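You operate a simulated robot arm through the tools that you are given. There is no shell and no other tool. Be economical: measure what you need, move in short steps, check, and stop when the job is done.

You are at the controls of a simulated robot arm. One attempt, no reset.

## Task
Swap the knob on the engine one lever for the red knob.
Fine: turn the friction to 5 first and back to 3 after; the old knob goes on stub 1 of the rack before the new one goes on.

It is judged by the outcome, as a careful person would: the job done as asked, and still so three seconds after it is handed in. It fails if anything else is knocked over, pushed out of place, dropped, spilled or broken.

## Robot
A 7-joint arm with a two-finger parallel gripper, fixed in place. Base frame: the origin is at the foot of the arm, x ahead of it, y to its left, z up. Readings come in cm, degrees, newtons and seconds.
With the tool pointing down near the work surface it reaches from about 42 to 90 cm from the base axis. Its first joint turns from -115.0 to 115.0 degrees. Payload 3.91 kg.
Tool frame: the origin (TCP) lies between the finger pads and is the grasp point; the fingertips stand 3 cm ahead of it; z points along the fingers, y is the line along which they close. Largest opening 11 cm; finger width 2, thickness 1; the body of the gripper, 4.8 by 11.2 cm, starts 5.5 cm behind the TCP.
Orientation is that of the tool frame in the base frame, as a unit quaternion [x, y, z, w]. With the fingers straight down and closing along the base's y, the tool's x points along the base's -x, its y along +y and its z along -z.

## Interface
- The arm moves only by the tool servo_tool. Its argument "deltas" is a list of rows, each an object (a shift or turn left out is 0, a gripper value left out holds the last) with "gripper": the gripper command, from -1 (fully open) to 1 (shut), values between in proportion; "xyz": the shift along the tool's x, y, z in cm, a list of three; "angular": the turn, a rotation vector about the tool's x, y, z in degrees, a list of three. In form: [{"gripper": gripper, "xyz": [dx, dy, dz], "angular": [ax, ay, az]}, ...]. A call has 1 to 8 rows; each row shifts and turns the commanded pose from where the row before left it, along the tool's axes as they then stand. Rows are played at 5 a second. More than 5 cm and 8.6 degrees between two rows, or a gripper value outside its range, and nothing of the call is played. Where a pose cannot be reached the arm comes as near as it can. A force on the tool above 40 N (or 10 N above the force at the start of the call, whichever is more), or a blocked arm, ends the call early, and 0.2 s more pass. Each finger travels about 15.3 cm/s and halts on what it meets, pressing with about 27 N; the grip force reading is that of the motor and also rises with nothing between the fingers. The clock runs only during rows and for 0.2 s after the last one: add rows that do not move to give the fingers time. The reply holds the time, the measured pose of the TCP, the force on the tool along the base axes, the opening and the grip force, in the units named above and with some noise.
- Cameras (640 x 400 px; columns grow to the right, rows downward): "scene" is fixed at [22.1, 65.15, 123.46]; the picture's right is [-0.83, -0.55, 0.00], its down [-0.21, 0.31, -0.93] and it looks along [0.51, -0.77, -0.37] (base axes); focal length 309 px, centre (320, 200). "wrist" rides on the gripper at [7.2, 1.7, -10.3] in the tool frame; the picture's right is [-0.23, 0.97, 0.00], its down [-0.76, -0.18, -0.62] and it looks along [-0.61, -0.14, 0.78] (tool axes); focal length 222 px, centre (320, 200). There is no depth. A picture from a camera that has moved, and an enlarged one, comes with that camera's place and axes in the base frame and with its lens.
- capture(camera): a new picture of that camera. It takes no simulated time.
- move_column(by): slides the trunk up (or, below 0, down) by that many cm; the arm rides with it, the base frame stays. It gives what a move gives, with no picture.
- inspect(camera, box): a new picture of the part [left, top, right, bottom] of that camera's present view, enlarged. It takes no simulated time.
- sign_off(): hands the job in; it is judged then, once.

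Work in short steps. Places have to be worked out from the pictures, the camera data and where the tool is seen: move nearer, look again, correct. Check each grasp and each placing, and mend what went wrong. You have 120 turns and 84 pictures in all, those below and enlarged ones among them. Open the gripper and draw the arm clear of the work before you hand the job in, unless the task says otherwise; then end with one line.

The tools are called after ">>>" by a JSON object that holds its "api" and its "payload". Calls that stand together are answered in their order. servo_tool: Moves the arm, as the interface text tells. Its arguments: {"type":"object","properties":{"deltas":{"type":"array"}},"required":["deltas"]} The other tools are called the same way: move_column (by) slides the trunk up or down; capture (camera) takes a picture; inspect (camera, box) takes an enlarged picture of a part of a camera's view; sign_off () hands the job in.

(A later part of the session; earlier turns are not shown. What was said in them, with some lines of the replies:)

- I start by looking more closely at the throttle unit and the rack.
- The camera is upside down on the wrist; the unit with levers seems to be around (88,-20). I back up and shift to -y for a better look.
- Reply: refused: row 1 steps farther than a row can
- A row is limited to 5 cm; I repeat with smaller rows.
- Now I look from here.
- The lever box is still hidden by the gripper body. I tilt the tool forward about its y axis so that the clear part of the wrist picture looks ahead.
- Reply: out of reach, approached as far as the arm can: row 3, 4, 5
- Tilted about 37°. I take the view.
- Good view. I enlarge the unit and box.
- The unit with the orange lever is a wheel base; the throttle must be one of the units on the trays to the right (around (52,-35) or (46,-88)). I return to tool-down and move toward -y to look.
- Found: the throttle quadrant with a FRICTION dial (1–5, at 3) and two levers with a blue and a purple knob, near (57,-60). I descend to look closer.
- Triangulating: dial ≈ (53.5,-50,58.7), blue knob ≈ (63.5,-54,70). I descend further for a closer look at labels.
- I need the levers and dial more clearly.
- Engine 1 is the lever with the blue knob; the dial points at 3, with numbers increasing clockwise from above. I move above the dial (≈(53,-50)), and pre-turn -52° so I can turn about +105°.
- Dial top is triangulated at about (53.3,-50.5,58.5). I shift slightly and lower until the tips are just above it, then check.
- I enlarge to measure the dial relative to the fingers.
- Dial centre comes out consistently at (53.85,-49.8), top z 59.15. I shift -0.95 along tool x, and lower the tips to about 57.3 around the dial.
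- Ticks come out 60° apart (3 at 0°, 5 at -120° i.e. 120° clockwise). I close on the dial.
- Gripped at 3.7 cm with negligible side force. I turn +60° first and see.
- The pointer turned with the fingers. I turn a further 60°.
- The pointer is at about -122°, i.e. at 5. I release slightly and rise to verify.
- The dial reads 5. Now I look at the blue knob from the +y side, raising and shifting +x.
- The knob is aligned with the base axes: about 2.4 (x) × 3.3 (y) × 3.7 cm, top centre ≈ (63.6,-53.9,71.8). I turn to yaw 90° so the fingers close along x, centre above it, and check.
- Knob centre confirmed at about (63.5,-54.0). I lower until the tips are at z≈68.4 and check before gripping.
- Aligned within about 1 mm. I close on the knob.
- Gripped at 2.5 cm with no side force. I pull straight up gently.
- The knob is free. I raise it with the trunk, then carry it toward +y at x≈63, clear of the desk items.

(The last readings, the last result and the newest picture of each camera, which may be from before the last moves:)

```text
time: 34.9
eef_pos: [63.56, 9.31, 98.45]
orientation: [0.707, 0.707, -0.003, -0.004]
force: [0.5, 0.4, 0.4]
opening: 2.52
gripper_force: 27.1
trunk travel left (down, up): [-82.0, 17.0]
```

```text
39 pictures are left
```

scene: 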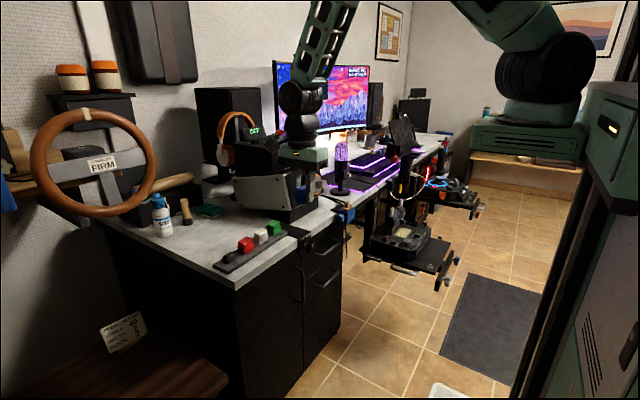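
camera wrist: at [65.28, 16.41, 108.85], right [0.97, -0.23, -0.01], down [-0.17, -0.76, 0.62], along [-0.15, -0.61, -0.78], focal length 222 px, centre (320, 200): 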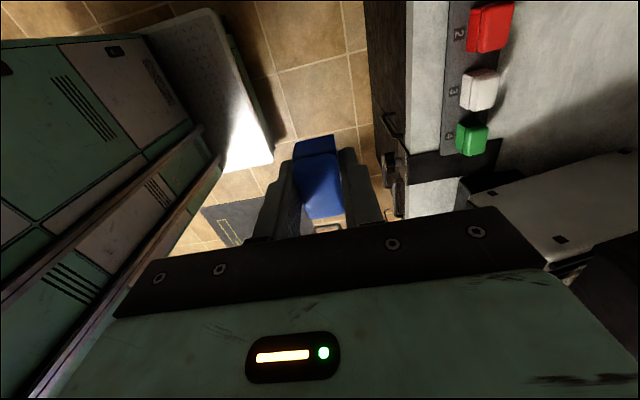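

The rack lies along y at x≈83: red ≈ (83,11.6), so stub 1 ≈ (83,18). I move over there, staying high.

>>> {"api": "servo_tool", "payload": {"deltas": [{"xyz": [4, 0, 0]}, {"xyz": [4, 0, 0]}, {"xyz": [4, 2, 0]}, {"xyz": [3.5, 3, 0]}, {"xyz": [0, 4.5, 0]}, {"xyz": [0, 4.5, 0]}, {"xyz": [0, 4.5, 0]}, {}]}}

>>> {"api": "capture", "payload": {"camera": "wrist"}}

>>> {"api": "inspect", "payload": {"camera": "scene", "box": [200, 160, 320, 280]}}

```text
time: 36.7
eef_pos: [81.76, 24.61, 98.26]
orientation: [0.707, 0.707, -0.004, -0.005]
force: [0.3, -0.6, 0.5]
opening: 2.54
gripper_force: 26.4
trunk travel left (down, up): [-82.0, 17.0]
```

```text
38 pictures are left
camera wrist: at [83.55, 31.62, 108.67], right [0.97, -0.23, -0.01], down [-0.17, -0.76, 0.62], along [-0.15, -0.61, -0.78], focal length 222 px, centre (320, 200)
```

wrist: 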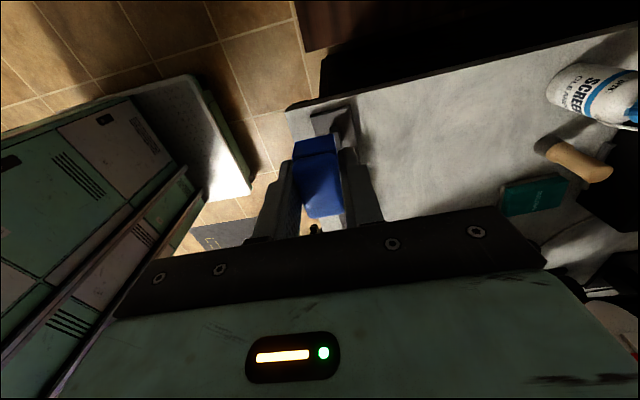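

```text
3.33 times, centred on (260, 220) of scene
camera zoom: at [22.1, 65.15, 123.46], right [-0.83, -0.55, 0.0], down [-0.21, 0.31, -0.93], along [0.51, -0.77, -0.37], focal length 1030 px, centre (520, 133)
```

zoom: 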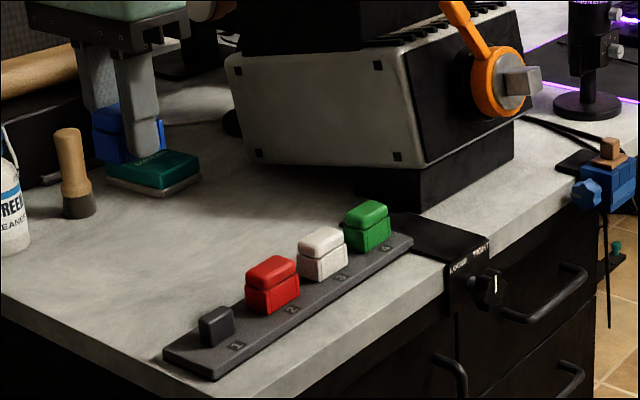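

The held knob hides stub 1. I shift 7 cm in -x to see it beside the fingers.

>>> {"api": "servo_tool", "payload": {"deltas": [{"xyz": [0, -3.5, 0]}, {"xyz": [0, -3.5, 3]}, {"xyz": [0, 0, 3]}, {}]}}

>>> {"api": "inspect", "payload": {"camera": "wrist", "box": [280, 0, 600, 200]}}

>>> {"api": "inspect", "payload": {"camera": "scene", "box": [205, 220, 285, 275]}}

```text
time: 37.7
eef_pos: [74.7, 24.73, 92.63]
orientation: [0.708, 0.707, -0.003, -0.004]
force: [0.5, 0.5, -0.5]
opening: 2.54
gripper_force: 27.2
trunk travel left (down, up): [-82.0, 17.0]
```

```text
2.00 times, centred on (440, 100) of wrist
camera zoom: at [76.59, 31.8, 102.89], right [0.97, -0.23, -0.01], down [-0.17, -0.76, 0.62], along [-0.15, -0.6, -0.78], focal length 444 px, centre (80, 400)
```

zoom: 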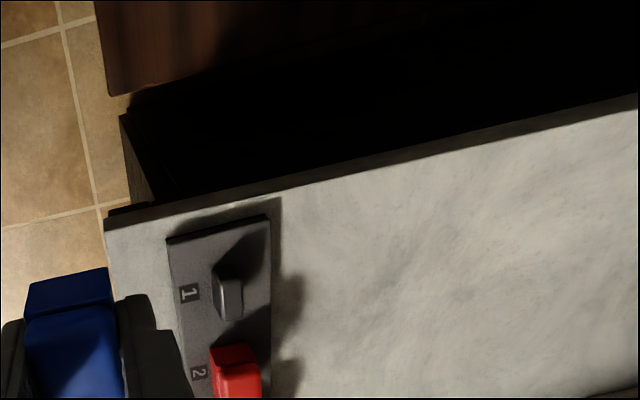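

```text
7.27 times, centred on (245, 248) of scene
camera zoom: at [22.1, 65.15, 123.46], right [-0.83, -0.55, 0.0], down [-0.21, 0.31, -0.93], along [0.51, -0.77, -0.37], focal length 2247 px, centre (866, -146)
```

zoom: 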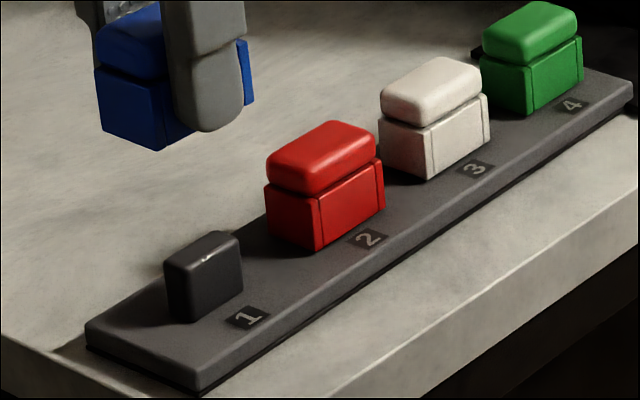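

Stub 1 top is at about (82.1,18.9,79.0), aligned with y like the held knob. I move above it and lower until the knob's bottom is ~1 cm above the stub.

>>> {"api": "servo_tool", "payload": {"deltas": [{"xyz": [-3, 3.7, 0]}, {"xyz": [-2.8, 3.7, 0]}, {"xyz": [0, 0, 3]}, {"xyz": [0, 0, 3]}, {"xyz": [0, 0, 2.7]}, {}]}}

>>> {"api": "inspect", "payload": {"camera": "wrist", "box": [220, 50, 440, 230]}}

>>> {"api": "inspect", "payload": {"camera": "scene", "box": [205, 210, 285, 275]}}

```text
time: 39.1
eef_pos: [82.05, 18.6, 83.71]
orientation: [0.707, 0.707, -0.004, -0.004]
force: [0.3, 1.6, -0.2]
opening: 2.53
gripper_force: 27.0
trunk travel left (down, up): [-82.0, 17.0]
```

```text
2.22 times, centred on (330, 140) of wrist
camera zoom: at [83.93, 25.68, 94.04], right [0.97, -0.23, -0.01], down [-0.17, -0.76, 0.62], along [-0.15, -0.6, -0.78], focal length 494 px, centre (298, 333)
```

zoom: 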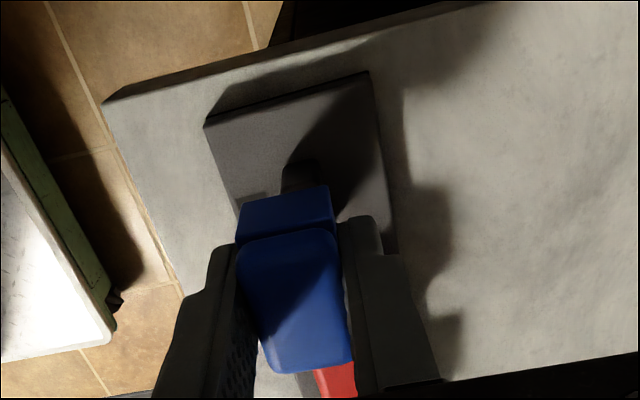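

```text
6.15 times, centred on (245, 242) of scene
camera zoom: at [22.1, 65.15, 123.46], right [-0.83, -0.55, 0.0], down [-0.21, 0.31, -0.93], along [0.51, -0.77, -0.37], focal length 1902 px, centre (782, -62)
```

zoom: 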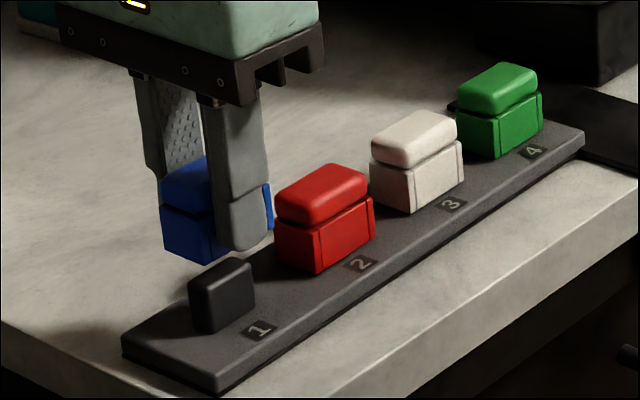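

Nearly aligned; I enlarge to measure the lateral offsets precisely.

>>> {"api": "inspect", "payload": {"camera": "wrist", "box": [300, 100, 380, 150]}}

>>> {"api": "inspect", "payload": {"camera": "scene", "box": [220, 235, 260, 265]}}

```text
8.00 times, centred on (340, 125) of wrist
camera zoom: at [83.93, 25.68, 94.04], right [0.97, -0.23, -0.01], down [-0.17, -0.76, 0.62], along [-0.15, -0.6, -0.78], focal length 1777 px, centre (160, 800)
```

zoom: 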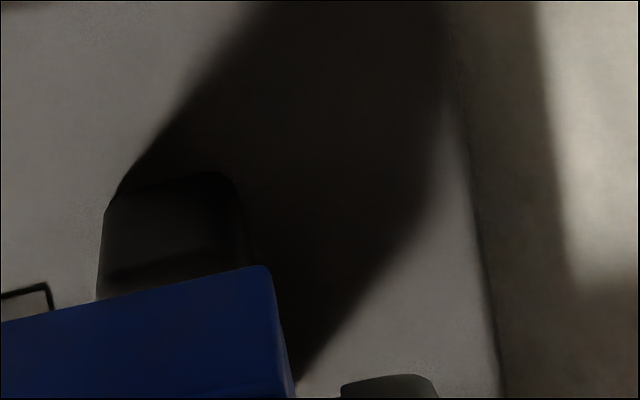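

```text
13.33 times, centred on (240, 250) of scene
camera zoom: at [22.1, 65.15, 123.46], right [-0.83, -0.55, 0.0], down [-0.21, 0.31, -0.93], along [0.51, -0.77, -0.37], focal length 4120 px, centre (1387, -467)
```

zoom: 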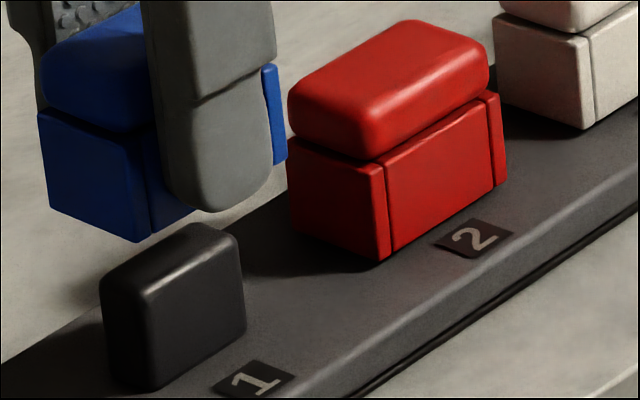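

From both views the stub centre is ≈(82.45,18.55) and the rack is turned about 2° CCW relative to the held knob. I correct by +0.3 x and -2°, and descend partway watching force.

>>> {"api": "servo_tool", "payload": {"deltas": [{"xyz": [0, 0.33, 0], "angular": [0, 0, -2]}, {}, {"xyz": [0, 0, 0.5]}, {"xyz": [0, 0, 0.4]}, {"xyz": [0, 0, 0.3]}, {}]}}

>>> {"api": "inspect", "payload": {"camera": "scene", "box": [220, 235, 260, 265]}}

>>> {"api": "inspect", "payload": {"camera": "wrist", "box": [290, 90, 390, 160]}}

```text
time: 40.5
eef_pos: [82.54, 18.62, 82.49]
orientation: [0.695, 0.719, -0.002, -0.005]
force: [-0.4, 0.5, 0.0]
opening: 2.52
gripper_force: 27.0
trunk travel left (down, up): [-82.0, 17.0]
```

```text
13.33 times, centred on (240, 250) of scene
camera zoom: at [22.1, 65.15, 123.46], right [-0.83, -0.55, 0.0], down [-0.21, 0.31, -0.93], along [0.51, -0.77, -0.37], focal length 4120 px, centre (1387, -467)
```

zoom: 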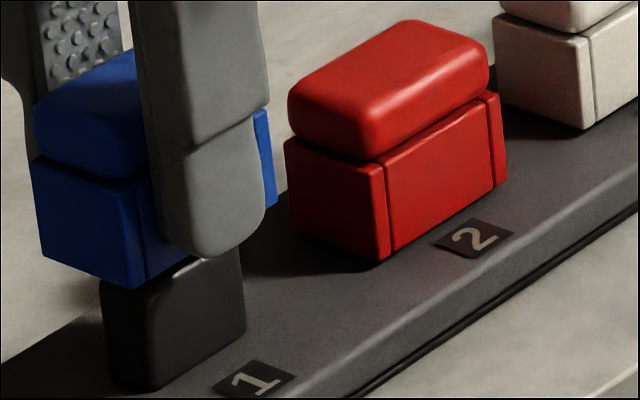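

```text
5.71 times, centred on (340, 125) of wrist
camera zoom: at [84.05, 25.8, 92.88], right [0.98, -0.19, -0.01], down [-0.14, -0.77, 0.62], along [-0.13, -0.61, -0.78], focal length 1269 px, centre (206, 629)
```

zoom: 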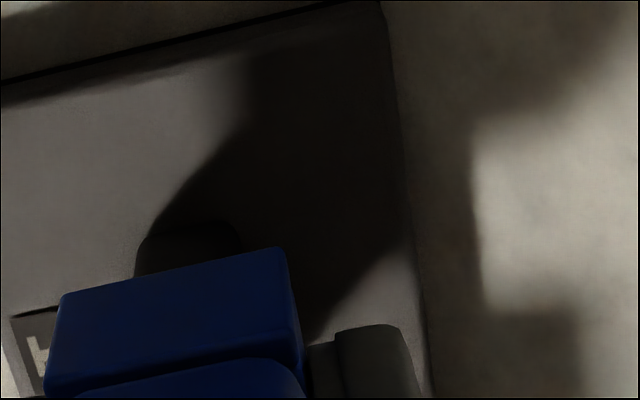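

Alignment looks good in both views (within ~1 mm). I lower onto the stub in small steps, watching force.

>>> {"api": "servo_tool", "payload": {"deltas": [{"xyz": [0.08, 0, 0.4]}, {"xyz": [0, 0, 0.4]}, {"xyz": [0, 0, 0.3]}, {}]}}

```text
time: 41.5
eef_pos: [82.38, 18.65, 81.41]
orientation: [0.695, 0.719, -0.002, -0.004]
force: [0.3, 0.0, -0.4]
opening: 2.52
gripper_force: 26.9
trunk travel left (down, up): [-82.0, 17.0]
```

No contact force; the knob should be sliding over the stub. I continue down.

>>> {"api": "servo_tool", "payload": {"deltas": [{"xyz": [0, 0, 0.4]}, {"xyz": [0, 0, 0.4]}, {"xyz": [0, 0, 0.3]}, {}]}}

>>> {"api": "inspect", "payload": {"camera": "scene", "box": [220, 235, 260, 265]}}

```text
time: 42.5
eef_pos: [82.46, 18.75, 80.36]
orientation: [0.695, 0.719, -0.003, -0.005]
force: [-0.3, -0.5, 0.3]
opening: 2.52
gripper_force: 26.8
trunk travel left (down, up): [-82.0, 17.0]
```

```text
13.33 times, centred on (240, 250) of scene
camera zoom: at [22.1, 65.15, 123.46], right [-0.83, -0.55, 0.0], down [-0.21, 0.31, -0.93], along [0.51, -0.77, -0.37], focal length 4120 px, centre (1387, -467)
```

zoom: 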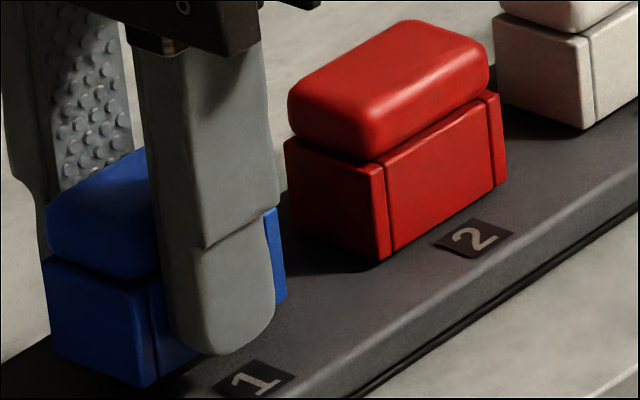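

It's over the stub, about 0.3–0.5 cm from the rack. I lower until contact.

>>> {"api": "servo_tool", "payload": {"deltas": [{"xyz": [0, 0, 0.15]}, {"xyz": [0, 0, 0.15]}, {"xyz": [0, 0, 0.1]}, {}]}}

```text
time: 43.5
eef_pos: [82.4, 18.7, 79.78]
orientation: [0.694, 0.72, -0.002, -0.004]
force: [0.1, -0.8, -1.1]
opening: 2.52
gripper_force: 27.1
trunk travel left (down, up): [-82.0, 17.0]
```

>>> {"api": "servo_tool", "payload": {"deltas": [{"xyz": [0, 0, 0.1]}, {"xyz": [0, 0, 0.1]}, {}]}}

>>> {"api": "inspect", "payload": {"camera": "scene", "box": [220, 235, 260, 265]}}

```text
time: 44.3
eef_pos: [82.52, 18.69, 79.73]
orientation: [0.694, 0.72, -0.002, -0.004]
force: [-0.2, 1.7, 10.9]
opening: 2.52
gripper_force: 27.3
trunk travel left (down, up): [-82.0, 17.0]
```

```text
13.33 times, centred on (240, 250) of scene
camera zoom: at [22.1, 65.15, 123.46], right [-0.83, -0.55, 0.0], down [-0.21, 0.31, -0.93], along [0.51, -0.77, -0.37], focal length 4120 px, centre (1387, -467)
```

zoom: 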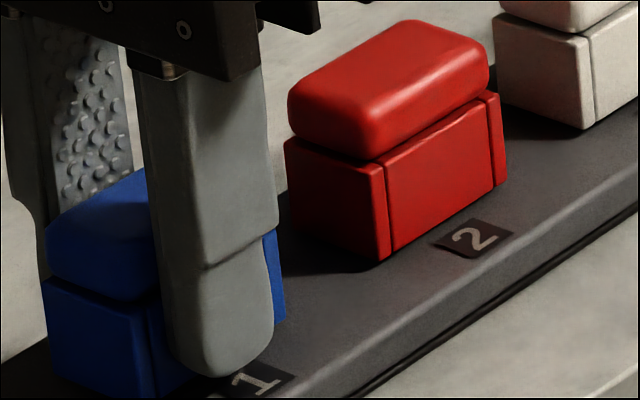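

Seated with ~11 N contact. I release and rise, then shift toward the red knob and look.

>>> {"api": "servo_tool", "payload": {"deltas": [{"gripper": 0.05}, {}, {"xyz": [0, 0, -2]}, {"xyz": [0, 0, -3]}, {"xyz": [0, 0, -3]}, {"xyz": [-2.5, 0, -2]}, {"xyz": [-1.5, 0, 0]}, {}]}}

>>> {"api": "inspect", "payload": {"camera": "wrist", "box": [200, 40, 460, 230]}}

>>> {"api": "inspect", "payload": {"camera": "scene", "box": [220, 225, 270, 265]}}

```text
time: 46.1
eef_pos: [82.55, 14.57, 89.62]
orientation: [0.694, 0.72, -0.003, -0.005]
force: [0.2, 0.9, -0.1]
opening: 5.24
gripper_force: 0.0
trunk travel left (down, up): [-82.0, 17.0]
```

```text
2.11 times, centred on (330, 135) of wrist
camera zoom: at [84.16, 21.78, 99.99], right [0.98, -0.19, -0.01], down [-0.14, -0.77, 0.62], along [-0.13, -0.61, -0.78], focal length 468 px, centre (299, 337)
```

zoom: 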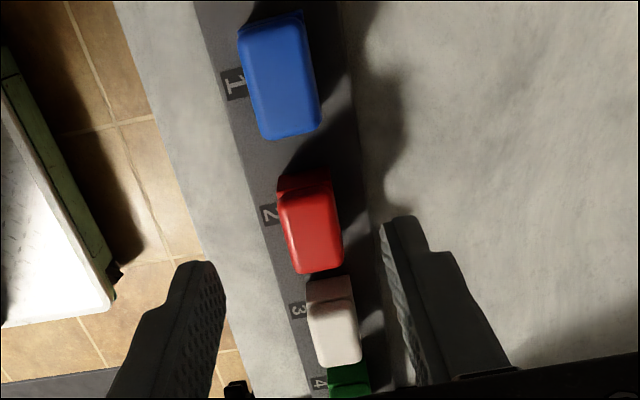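

```text
10.00 times, centred on (245, 245) of scene
camera zoom: at [22.1, 65.15, 123.46], right [-0.83, -0.55, 0.0], down [-0.21, 0.31, -0.93], along [0.51, -0.77, -0.37], focal length 3090 px, centre (1070, -250)
```

zoom: 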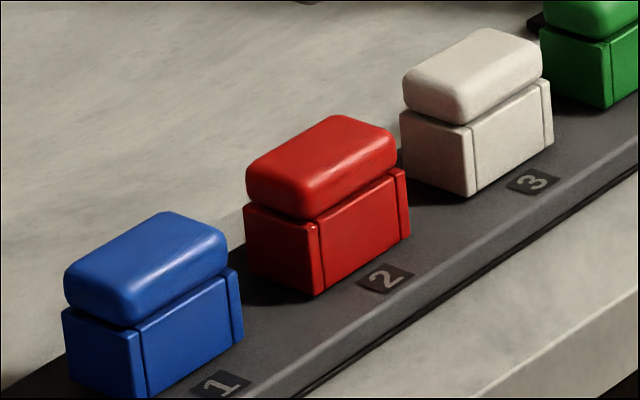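

Blue is seated upright on stub 1. Red knob centre computes to (82.6,12.3), same height. I go down around it, tips stopping just above the rack.

>>> {"api": "servo_tool", "payload": {"deltas": [{"xyz": [-2.27, -0.05, 1]}, {"xyz": [0, 0, 3]}, {"xyz": [0, 0, 2.5]}, {"xyz": [0, 0, 1.7]}, {}]}}

>>> {"api": "inspect", "payload": {"camera": "wrist", "box": [200, 40, 460, 230]}}

```text
time: 47.3
eef_pos: [82.64, 12.36, 81.3]
orientation: [0.695, 0.719, -0.002, -0.005]
force: [0.1, 0.3, -0.1]
opening: 5.22
gripper_force: 0.1
trunk travel left (down, up): [-82.0, 17.0]
```

```text
2.11 times, centred on (330, 135) of wrist
camera zoom: at [84.13, 19.53, 91.64], right [0.98, -0.19, -0.01], down [-0.14, -0.77, 0.62], along [-0.13, -0.61, -0.78], focal length 468 px, centre (299, 337)
```

zoom: 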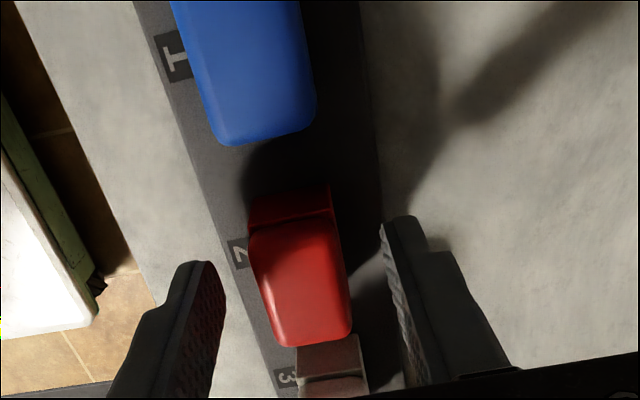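

Red's centre recomputes to (82.63,12.36), exactly under the TCP. I lower 1.5 and grip.

>>> {"api": "servo_tool", "payload": {"deltas": [{"xyz": [0, 0, 0.8]}, {"xyz": [0, 0, 0.7]}, {}, {"gripper": 1}, {}, {}]}}

```text
time: 48.7
eef_pos: [82.48, 12.35, 79.8]
orientation: [0.695, 0.719, -0.003, -0.005]
force: [0.3, -1.2, 0.8]
opening: 2.5
gripper_force: 27.1
trunk travel left (down, up): [-82.0, 17.0]
```

Gripped at 2.5 cm. I pull straight up and check.

>>> {"api": "servo_tool", "payload": {"deltas": [{"xyz": [0, 0, -0.5]}, {"xyz": [0, 0, -0.8]}, {"xyz": [0, 0, -1.5]}, {"xyz": [0, 0, -3]}, {"xyz": [0, 0, -4.5]}, {"xyz": [0, 0, -4.5]}, {"xyz": [0, 0, -4.5]}, {}]}}

>>> {"api": "capture", "payload": {"camera": "wrist"}}

>>> {"api": "inspect", "payload": {"camera": "scene", "box": [205, 165, 305, 275]}}

```text
time: 50.5
eef_pos: [82.73, 12.48, 99.24]
orientation: [0.694, 0.72, -0.003, -0.005]
force: [0.0, 0.1, 0.1]
opening: 2.51
gripper_force: 27.1
trunk travel left (down, up): [-82.0, 17.0]
```

```text
23 pictures are left
camera wrist: at [84.32, 19.7, 109.64], right [0.98, -0.19, -0.01], down [-0.14, -0.77, 0.62], along [-0.13, -0.61, -0.78], focal length 222 px, centre (320, 200)
```

wrist: 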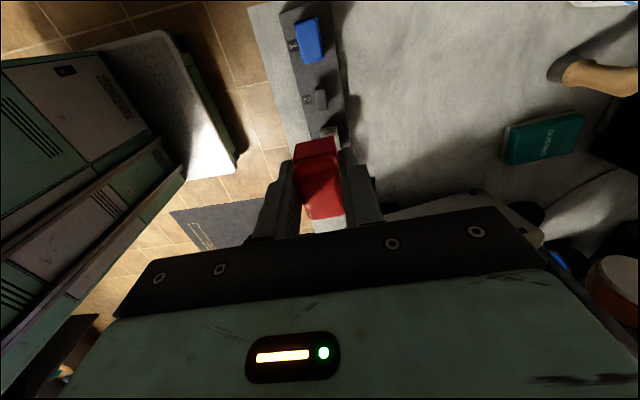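

```text
3.64 times, centred on (255, 220) of scene
camera zoom: at [22.1, 65.15, 123.46], right [-0.83, -0.55, 0.0], down [-0.21, 0.31, -0.93], along [0.51, -0.77, -0.37], focal length 1124 px, centre (556, 127)
```

zoom: 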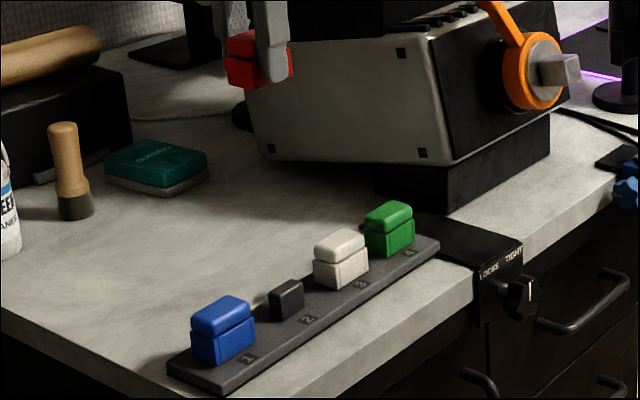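

Red lifted, blue stays. I carry it back in -x, restore the yaw by +2°, then go along -y.

>>> {"api": "servo_tool", "payload": {"deltas": [{"angular": [0, 0, 2]}, {"xyz": [0, -4.8, 0]}, {"xyz": [0, -4.8, 0]}, {"xyz": [0, -4.8, 0]}, {"xyz": [0, -4.8, 0]}, {}]}}

>>> {"api": "servo_tool", "payload": {"deltas": [{"xyz": [-4.5, 0, 0]}, {"xyz": [-4.5, 0, 0]}, {"xyz": [-4.5, 0, 0]}, {"xyz": [-4.5, 0, 0]}, {"xyz": [-4.5, 0, 0]}, {"xyz": [-4.5, 0, 0]}, {"xyz": [-4.5, 0, 0]}, {"xyz": [-4.5, 0, 0]}]}}

>>> {"api": "servo_tool", "payload": {"deltas": [{"xyz": [-4.5, 0, 0]}, {"xyz": [-4.5, 0, 0]}, {"xyz": [-4.5, 0, 0]}, {"xyz": [-4.5, 0, 0]}, {"xyz": [-4.5, 0, 0]}, {"xyz": [-4.5, 0, 0]}, {}, {}]}}

```text
time: 51.9
eef_pos: [63.84, 12.67, 99.24]
orientation: [0.707, 0.707, -0.003, -0.004]
force: [0.2, 0.8, -0.5]
opening: 2.52
gripper_force: 26.8
trunk travel left (down, up): [-82.0, 17.0]
```

```text
time: 53.7
eef_pos: [63.78, -23.4, 99.6]
orientation: [0.706, 0.708, -0.002, -0.004]
force: [0.8, 1.2, -0.2]
opening: 2.53
gripper_force: 26.7
trunk travel left (down, up): [-82.0, 17.0]
```

```text
time: 55.5
eef_pos: [63.83, -50.65, 99.46]
orientation: [0.708, 0.707, -0.002, -0.004]
force: [-0.1, -0.6, -1.6]
opening: 2.52
gripper_force: 26.8
trunk travel left (down, up): [-82.0, 17.0]
```

I centre over the lever stub position (63.4,-53.96) and lower with the trunk to a hover.

>>> {"api": "servo_tool", "payload": {"deltas": [{"xyz": [-3.3, -0.42, 0]}, {}]}}

>>> {"api": "move_column", "payload": {"by": -23.5}}

>>> {"api": "inspect", "payload": {"camera": "scene", "box": [380, 180, 430, 220]}}

>>> {"api": "inspect", "payload": {"camera": "wrist", "box": [270, 70, 410, 170]}}

```text
time: 56.1
eef_pos: [63.43, -53.92, 99.41]
orientation: [0.707, 0.707, -0.003, -0.006]
force: [0.2, 0.8, 0.0]
opening: 2.55
gripper_force: 27.0
trunk travel left (down, up): [-82.0, 17.0]
```

```text
time: 58.5
eef_pos: [63.53, -54.1, 75.76]
orientation: [0.707, 0.707, -0.002, -0.004]
force: [0.2, -0.7, -0.4]
opening: 2.52
gripper_force: 27.1
trunk travel left (down, up): [-58.5, 40.5]
```

```text
10.00 times, centred on (405, 200) of scene
camera zoom: at [22.1, 65.15, 123.46], right [-0.83, -0.55, 0.0], down [-0.21, 0.31, -0.93], along [0.51, -0.77, -0.37], focal length 3090 px, centre (-530, 200)
```

zoom: 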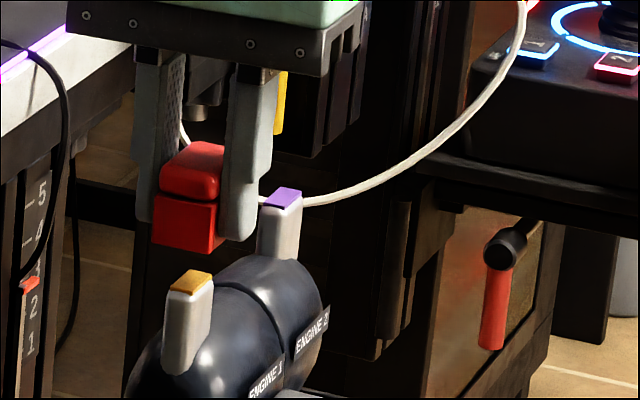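

```text
4.00 times, centred on (340, 120) of wrist
camera zoom: at [65.26, -46.87, 86.31], right [0.97, -0.23, -0.01], down [-0.17, -0.76, 0.62], along [-0.15, -0.61, -0.78], focal length 888 px, centre (240, 520)
```

zoom: 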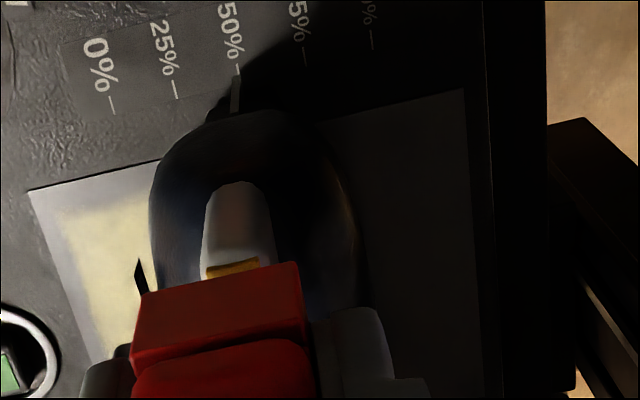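

Both views line up with where blue came off. I lower onto the stub in small steps, watching force.

>>> {"api": "servo_tool", "payload": {"deltas": [{"xyz": [0, 0, 0.5]}, {"xyz": [0, 0, 0.5]}, {"xyz": [0, 0, 0.5]}, {"xyz": [0, 0, 0.4]}, {}]}}

>>> {"api": "inspect", "payload": {"camera": "scene", "box": [380, 190, 420, 220]}}

```text
time: 59.7
eef_pos: [63.45, -53.91, 73.98]
orientation: [0.707, 0.707, -0.003, -0.005]
force: [0.5, -0.4, -0.2]
opening: 2.53
gripper_force: 26.6
trunk travel left (down, up): [-58.5, 40.5]
```

```text
13.33 times, centred on (400, 205) of scene
camera zoom: at [22.1, 65.15, 123.46], right [-0.83, -0.55, 0.0], down [-0.21, 0.31, -0.93], along [0.51, -0.77, -0.37], focal length 4120 px, centre (-747, 133)
```

zoom: 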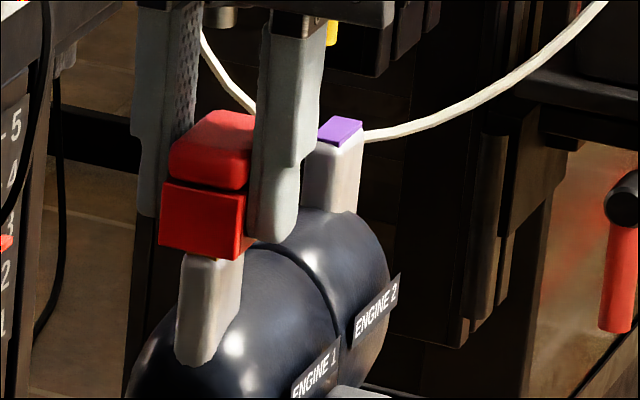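

The stub sits within the knob footprint; I continue down.

>>> {"api": "servo_tool", "payload": {"deltas": [{"xyz": [0, 0, 0.4]}, {"xyz": [0, 0, 0.4]}, {"xyz": [0, 0, 0.4]}, {}]}}

>>> {"api": "servo_tool", "payload": {"deltas": [{"xyz": [0, 0, 0.4]}, {"xyz": [0, 0, 0.4]}, {"xyz": [0, 0, 0.2]}, {}]}}

>>> {"api": "inspect", "payload": {"camera": "scene", "box": [380, 190, 420, 220]}}

```text
time: 60.7
eef_pos: [63.32, -54.04, 72.86]
orientation: [0.707, 0.708, -0.002, -0.006]
force: [-0.9, 2.9, 0.7]
opening: 2.54
gripper_force: 27.2
trunk travel left (down, up): [-58.5, 40.5]
```

```text
time: 61.7
eef_pos: [63.42, -53.94, 71.84]
orientation: [0.707, 0.708, -0.003, -0.004]
force: [0.2, 0.0, -0.5]
opening: 2.54
gripper_force: 26.6
trunk travel left (down, up): [-58.5, 40.5]
```

```text
13.33 times, centred on (400, 205) of scene
camera zoom: at [22.1, 65.15, 123.46], right [-0.83, -0.55, 0.0], down [-0.21, 0.31, -0.93], along [0.51, -0.77, -0.37], focal length 4120 px, centre (-747, 133)
```

zoom: 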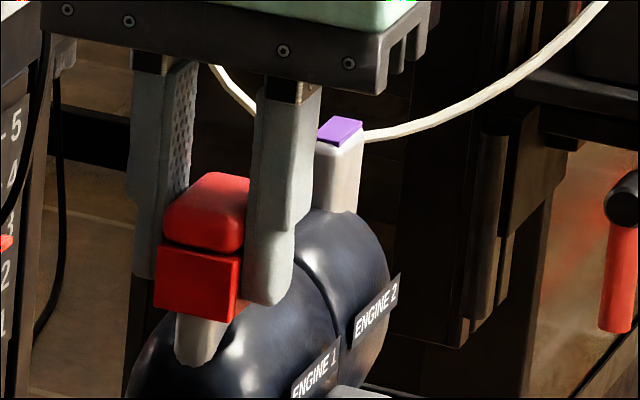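

About 0.35 cm to go to match blue's seat. I lower until contact.

>>> {"api": "servo_tool", "payload": {"deltas": [{"xyz": [0, 0, 0.2]}, {"xyz": [0, 0, 0.2]}, {"xyz": [0, 0, 0.1]}, {}]}}

```text
time: 62.7
eef_pos: [63.5, -53.84, 71.51]
orientation: [0.707, 0.707, -0.003, -0.004]
force: [-1.2, 1.7, 13.2]
opening: 2.53
gripper_force: 26.4
trunk travel left (down, up): [-58.5, 40.5]
```

Contact at the same height blue had (71.5 vs 71.46): seated. I release and rise.

>>> {"api": "servo_tool", "payload": {"deltas": [{"gripper": 0.05}, {}, {"xyz": [0, 0, -2]}, {"xyz": [0, 0, -3]}, {"xyz": [0, 0, -4]}, {"xyz": [0, 0, -3]}, {}]}}

>>> {"api": "inspect", "payload": {"camera": "scene", "box": [380, 190, 420, 220]}}

>>> {"api": "capture", "payload": {"camera": "wrist"}}

```text
time: 64.3
eef_pos: [63.54, -53.81, 83.45]
orientation: [0.707, 0.707, -0.003, -0.005]
force: [0.4, -0.8, -0.2]
opening: 5.25
gripper_force: 0.1
trunk travel left (down, up): [-58.5, 40.5]
```

```text
13.33 times, centred on (400, 205) of scene
camera zoom: at [22.1, 65.15, 123.46], right [-0.83, -0.55, 0.0], down [-0.21, 0.31, -0.93], along [0.51, -0.77, -0.37], focal length 4120 px, centre (-747, 133)
```

zoom: 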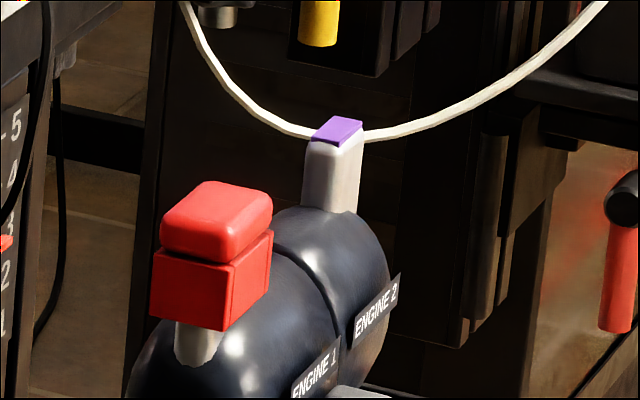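

```text
16 pictures are left
camera wrist: at [65.38, -46.66, 93.81], right [0.97, -0.23, -0.01], down [-0.17, -0.76, 0.62], along [-0.15, -0.6, -0.78], focal length 222 px, centre (320, 200)
```

wrist: 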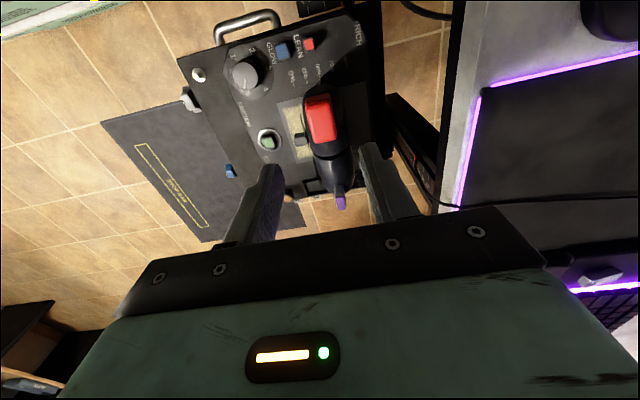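

Red sits exactly where blue sat. Now back to the dial: move above (53.8,-49.75), yaw back to 68°, opening 6.

>>> {"api": "servo_tool", "payload": {"deltas": [{"xyz": [2, -4.4, 0]}, {"xyz": [2, -4.4, 0]}, {"xyz": [0.05, -0.9, 0], "gripper": -0.1}, {"angular": [0, 0, -8]}, {"angular": [0, 0, -8]}, {"angular": [0, 0, -6]}, {}]}}

>>> {"api": "servo_tool", "payload": {"deltas": [{"xyz": [0, 0, 4]}, {"xyz": [0, 0, 4]}, {"xyz": [0, 0, 4]}, {"xyz": [0, 0, 4]}, {"xyz": [0, 0, 3]}, {}]}}

>>> {"api": "inspect", "payload": {"camera": "wrist", "box": [220, 70, 440, 230]}}

```text
time: 65.9
eef_pos: [53.69, -49.91, 83.34]
orientation: [0.558, 0.83, -0.002, -0.004]
force: [0.4, -0.3, 0.0]
opening: 6.06
gripper_force: 0.1
trunk travel left (down, up): [-58.5, 40.5]
```

```text
time: 67.3
eef_pos: [53.62, -49.54, 64.24]
orientation: [0.559, 0.829, -0.002, -0.004]
force: [-0.9, -0.1, -0.6]
opening: 6.05
gripper_force: 0.0
trunk travel left (down, up): [-58.5, 40.5]
```

```text
2.50 times, centred on (330, 150) of wrist
camera zoom: at [52.68, -42.34, 74.74], right [0.99, 0.15, -0.01], down [0.13, -0.77, 0.62], along [0.09, -0.61, -0.78], focal length 555 px, centre (295, 325)
```

zoom: 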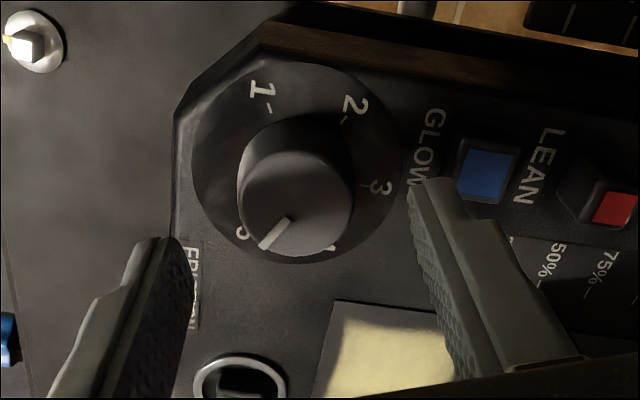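

The dial centre (53.75,-49.85) is almost under the TCP. I trim -0.25 in tool x, lower to z≈60.3, and grip.

>>> {"api": "servo_tool", "payload": {"deltas": [{"xyz": [-0.25, 0, 1.5]}, {"xyz": [0, 0, 1.5]}, {"xyz": [0, 0, 0.9]}, {}, {"gripper": 1}, {}, {}]}}

```text
time: 68.9
eef_pos: [53.69, -49.79, 60.47]
orientation: [0.559, 0.829, -0.002, -0.004]
force: [15.8, 4.9, -3.2]
opening: 3.7
gripper_force: 44.6
trunk travel left (down, up): [-58.5, 40.5]
```

Gripped; small side load of 16 N in x, so I nudge 0.1 cm that way and turn back -60°.

>>> {"api": "servo_tool", "payload": {"deltas": [{"xyz": [0, 0.12, 0], "angular": [0, 0, -8]}, {"angular": [0, 0, -8]}, {"angular": [0, 0, -8]}, {"angular": [0, 0, -8]}, {"angular": [0, 0, -8]}, {"angular": [0, 0, -8]}, {"angular": [0, 0, -8]}, {"angular": [0, 0, -4]}]}}

>>> {"api": "servo_tool", "payload": {"deltas": [{"angular": [0, 0, -8]}, {"angular": [0, 0, -8]}, {"angular": [0, 0, -8]}, {"angular": [0, 0, -8]}, {"angular": [0, 0, -8]}, {"angular": [0, 0, -8]}, {"angular": [0, 0, -8]}, {"angular": [0, 0, -4]}]}}

>>> {"api": "inspect", "payload": {"camera": "wrist", "box": [220, 70, 440, 230]}}

```text
time: 70.7
eef_pos: [53.84, -49.73, 60.46]
orientation: [0.067, 0.998, 0.004, -0.006]
force: [13.0, 30.6, -10.9]
opening: 3.64
gripper_force: 45.2
trunk travel left (down, up): [-58.5, 40.5]
```

```text
time: 72.5
eef_pos: [53.72, -49.87, 60.56]
orientation: [-0.441, 0.898, 0.006, -0.005]
force: [0.1, 37.4, 0.5]
opening: 3.64
gripper_force: 45.4
trunk travel left (down, up): [-58.5, 40.5]
```

```text
2.50 times, centred on (330, 150) of wrist
camera zoom: at [48.06, -54.68, 71.03], right [-0.63, 0.78, 0.01], down [0.62, 0.49, 0.62], along [0.47, 0.4, -0.79], focal length 555 px, centre (295, 325)
```

zoom: 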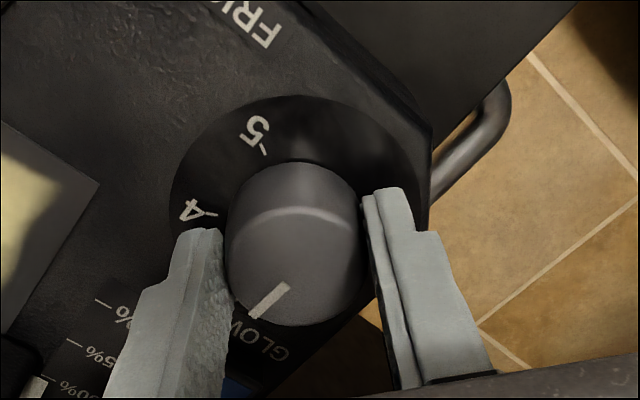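

The pointer is back toward 3. I release, rise, and verify.

>>> {"api": "servo_tool", "payload": {"deltas": [{"gripper": 0.0}, {}, {"xyz": [0, 0, -3]}, {"xyz": [0, 0, -4]}, {"xyz": [0, 0, -4]}, {"xyz": [0, 0, -4]}, {}]}}

>>> {"api": "inspect", "payload": {"camera": "wrist", "box": [240, 60, 400, 160]}}

>>> {"api": "inspect", "payload": {"camera": "scene", "box": [360, 180, 460, 270]}}

```text
time: 74.1
eef_pos: [53.94, -50.37, 75.59]
orientation: [-0.439, 0.899, 0.003, -0.005]
force: [0.9, 1.0, -0.4]
opening: 5.5
gripper_force: 0.1
trunk travel left (down, up): [-58.5, 40.5]
```

```text
4.00 times, centred on (320, 110) of wrist
camera zoom: at [48.29, -55.2, 85.98], right [-0.63, 0.78, 0.01], down [0.62, 0.49, 0.62], along [0.48, 0.39, -0.79], focal length 888 px, centre (320, 560)
```

zoom: 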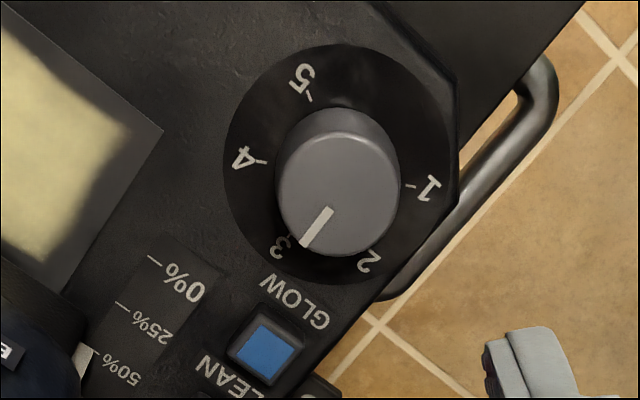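

```text
4.44 times, centred on (410, 225) of scene
camera zoom: at [22.1, 65.15, 123.46], right [-0.83, -0.55, 0.0], down [-0.21, 0.31, -0.93], along [0.51, -0.77, -0.37], focal length 1373 px, centre (-80, 89)
```

zoom: 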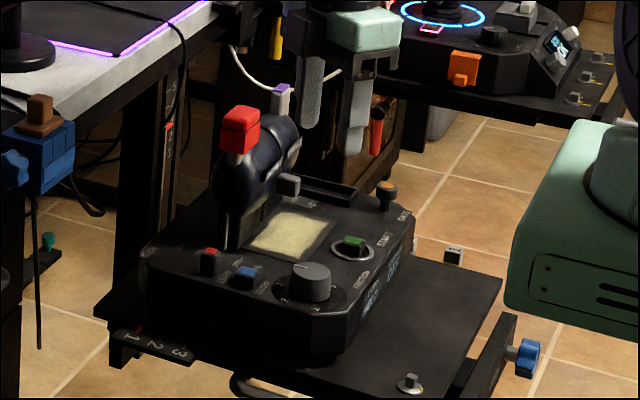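

The dial is at 3, at the same pointer angle as initially (-2°). I open the gripper, raise the arm clear, and take a last look.

>>> {"api": "servo_tool", "payload": {"deltas": [{"xyz": [0, 0, -4], "gripper": -1}, {"xyz": [0, 0, -4]}, {"xyz": [0, 0, -4]}, {}]}}

>>> {"api": "move_column", "payload": {"by": 15}}

>>> {"api": "capture", "payload": {"camera": "scene"}}

>>> {"api": "inspect", "payload": {"camera": "scene", "box": [200, 160, 320, 280]}}

>>> {"api": "inspect", "payload": {"camera": "scene", "box": [370, 190, 450, 260]}}

```text
time: 75.1
eef_pos: [53.86, -50.3, 87.64]
orientation: [-0.439, 0.899, 0.003, -0.004]
force: [-1.0, 0.2, -0.3]
opening: 10.98
gripper_force: 0.0
trunk travel left (down, up): [-58.5, 40.5]
```

```text
time: 76.9
eef_pos: [53.91, -50.2, 102.48]
orientation: [-0.439, 0.899, 0.003, -0.005]
force: [0.2, -0.3, 0.3]
opening: 10.97
gripper_force: 0.1
trunk travel left (down, up): [-73.5, 25.5]
```

```text
11 pictures are left
```

scene: 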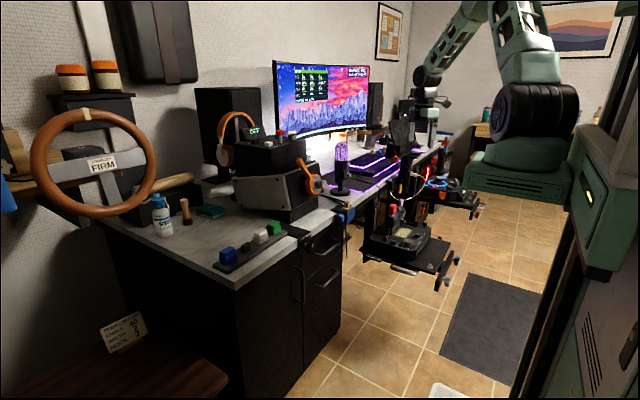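

```text
3.33 times, centred on (260, 220) of scene
camera zoom: at [22.1, 65.15, 123.46], right [-0.83, -0.55, 0.0], down [-0.21, 0.31, -0.93], along [0.51, -0.77, -0.37], focal length 1030 px, centre (520, 133)
```

zoom: 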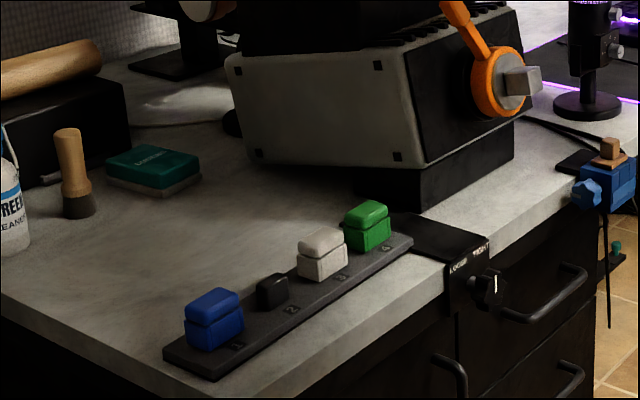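

```text
5.71 times, centred on (410, 225) of scene
camera zoom: at [22.1, 65.15, 123.46], right [-0.83, -0.55, 0.0], down [-0.21, 0.31, -0.93], along [0.51, -0.77, -0.37], focal length 1766 px, centre (-194, 57)
```

zoom: 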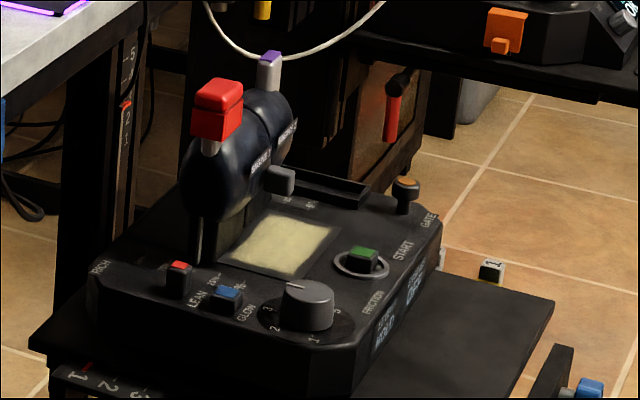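

Red is on the engine one lever, blue is on stub 1, the friction is back at 3, nothing else has moved, and the arm is clear with the gripper open. I hand it in.

>>> {"api": "sign_off", "payload": {}}

```text
The job is handed in.
```

The engine one lever now has the red knob, the old blue knob is on stub 1 of the rack, and the friction went to 5 for the swap and is back at 3.
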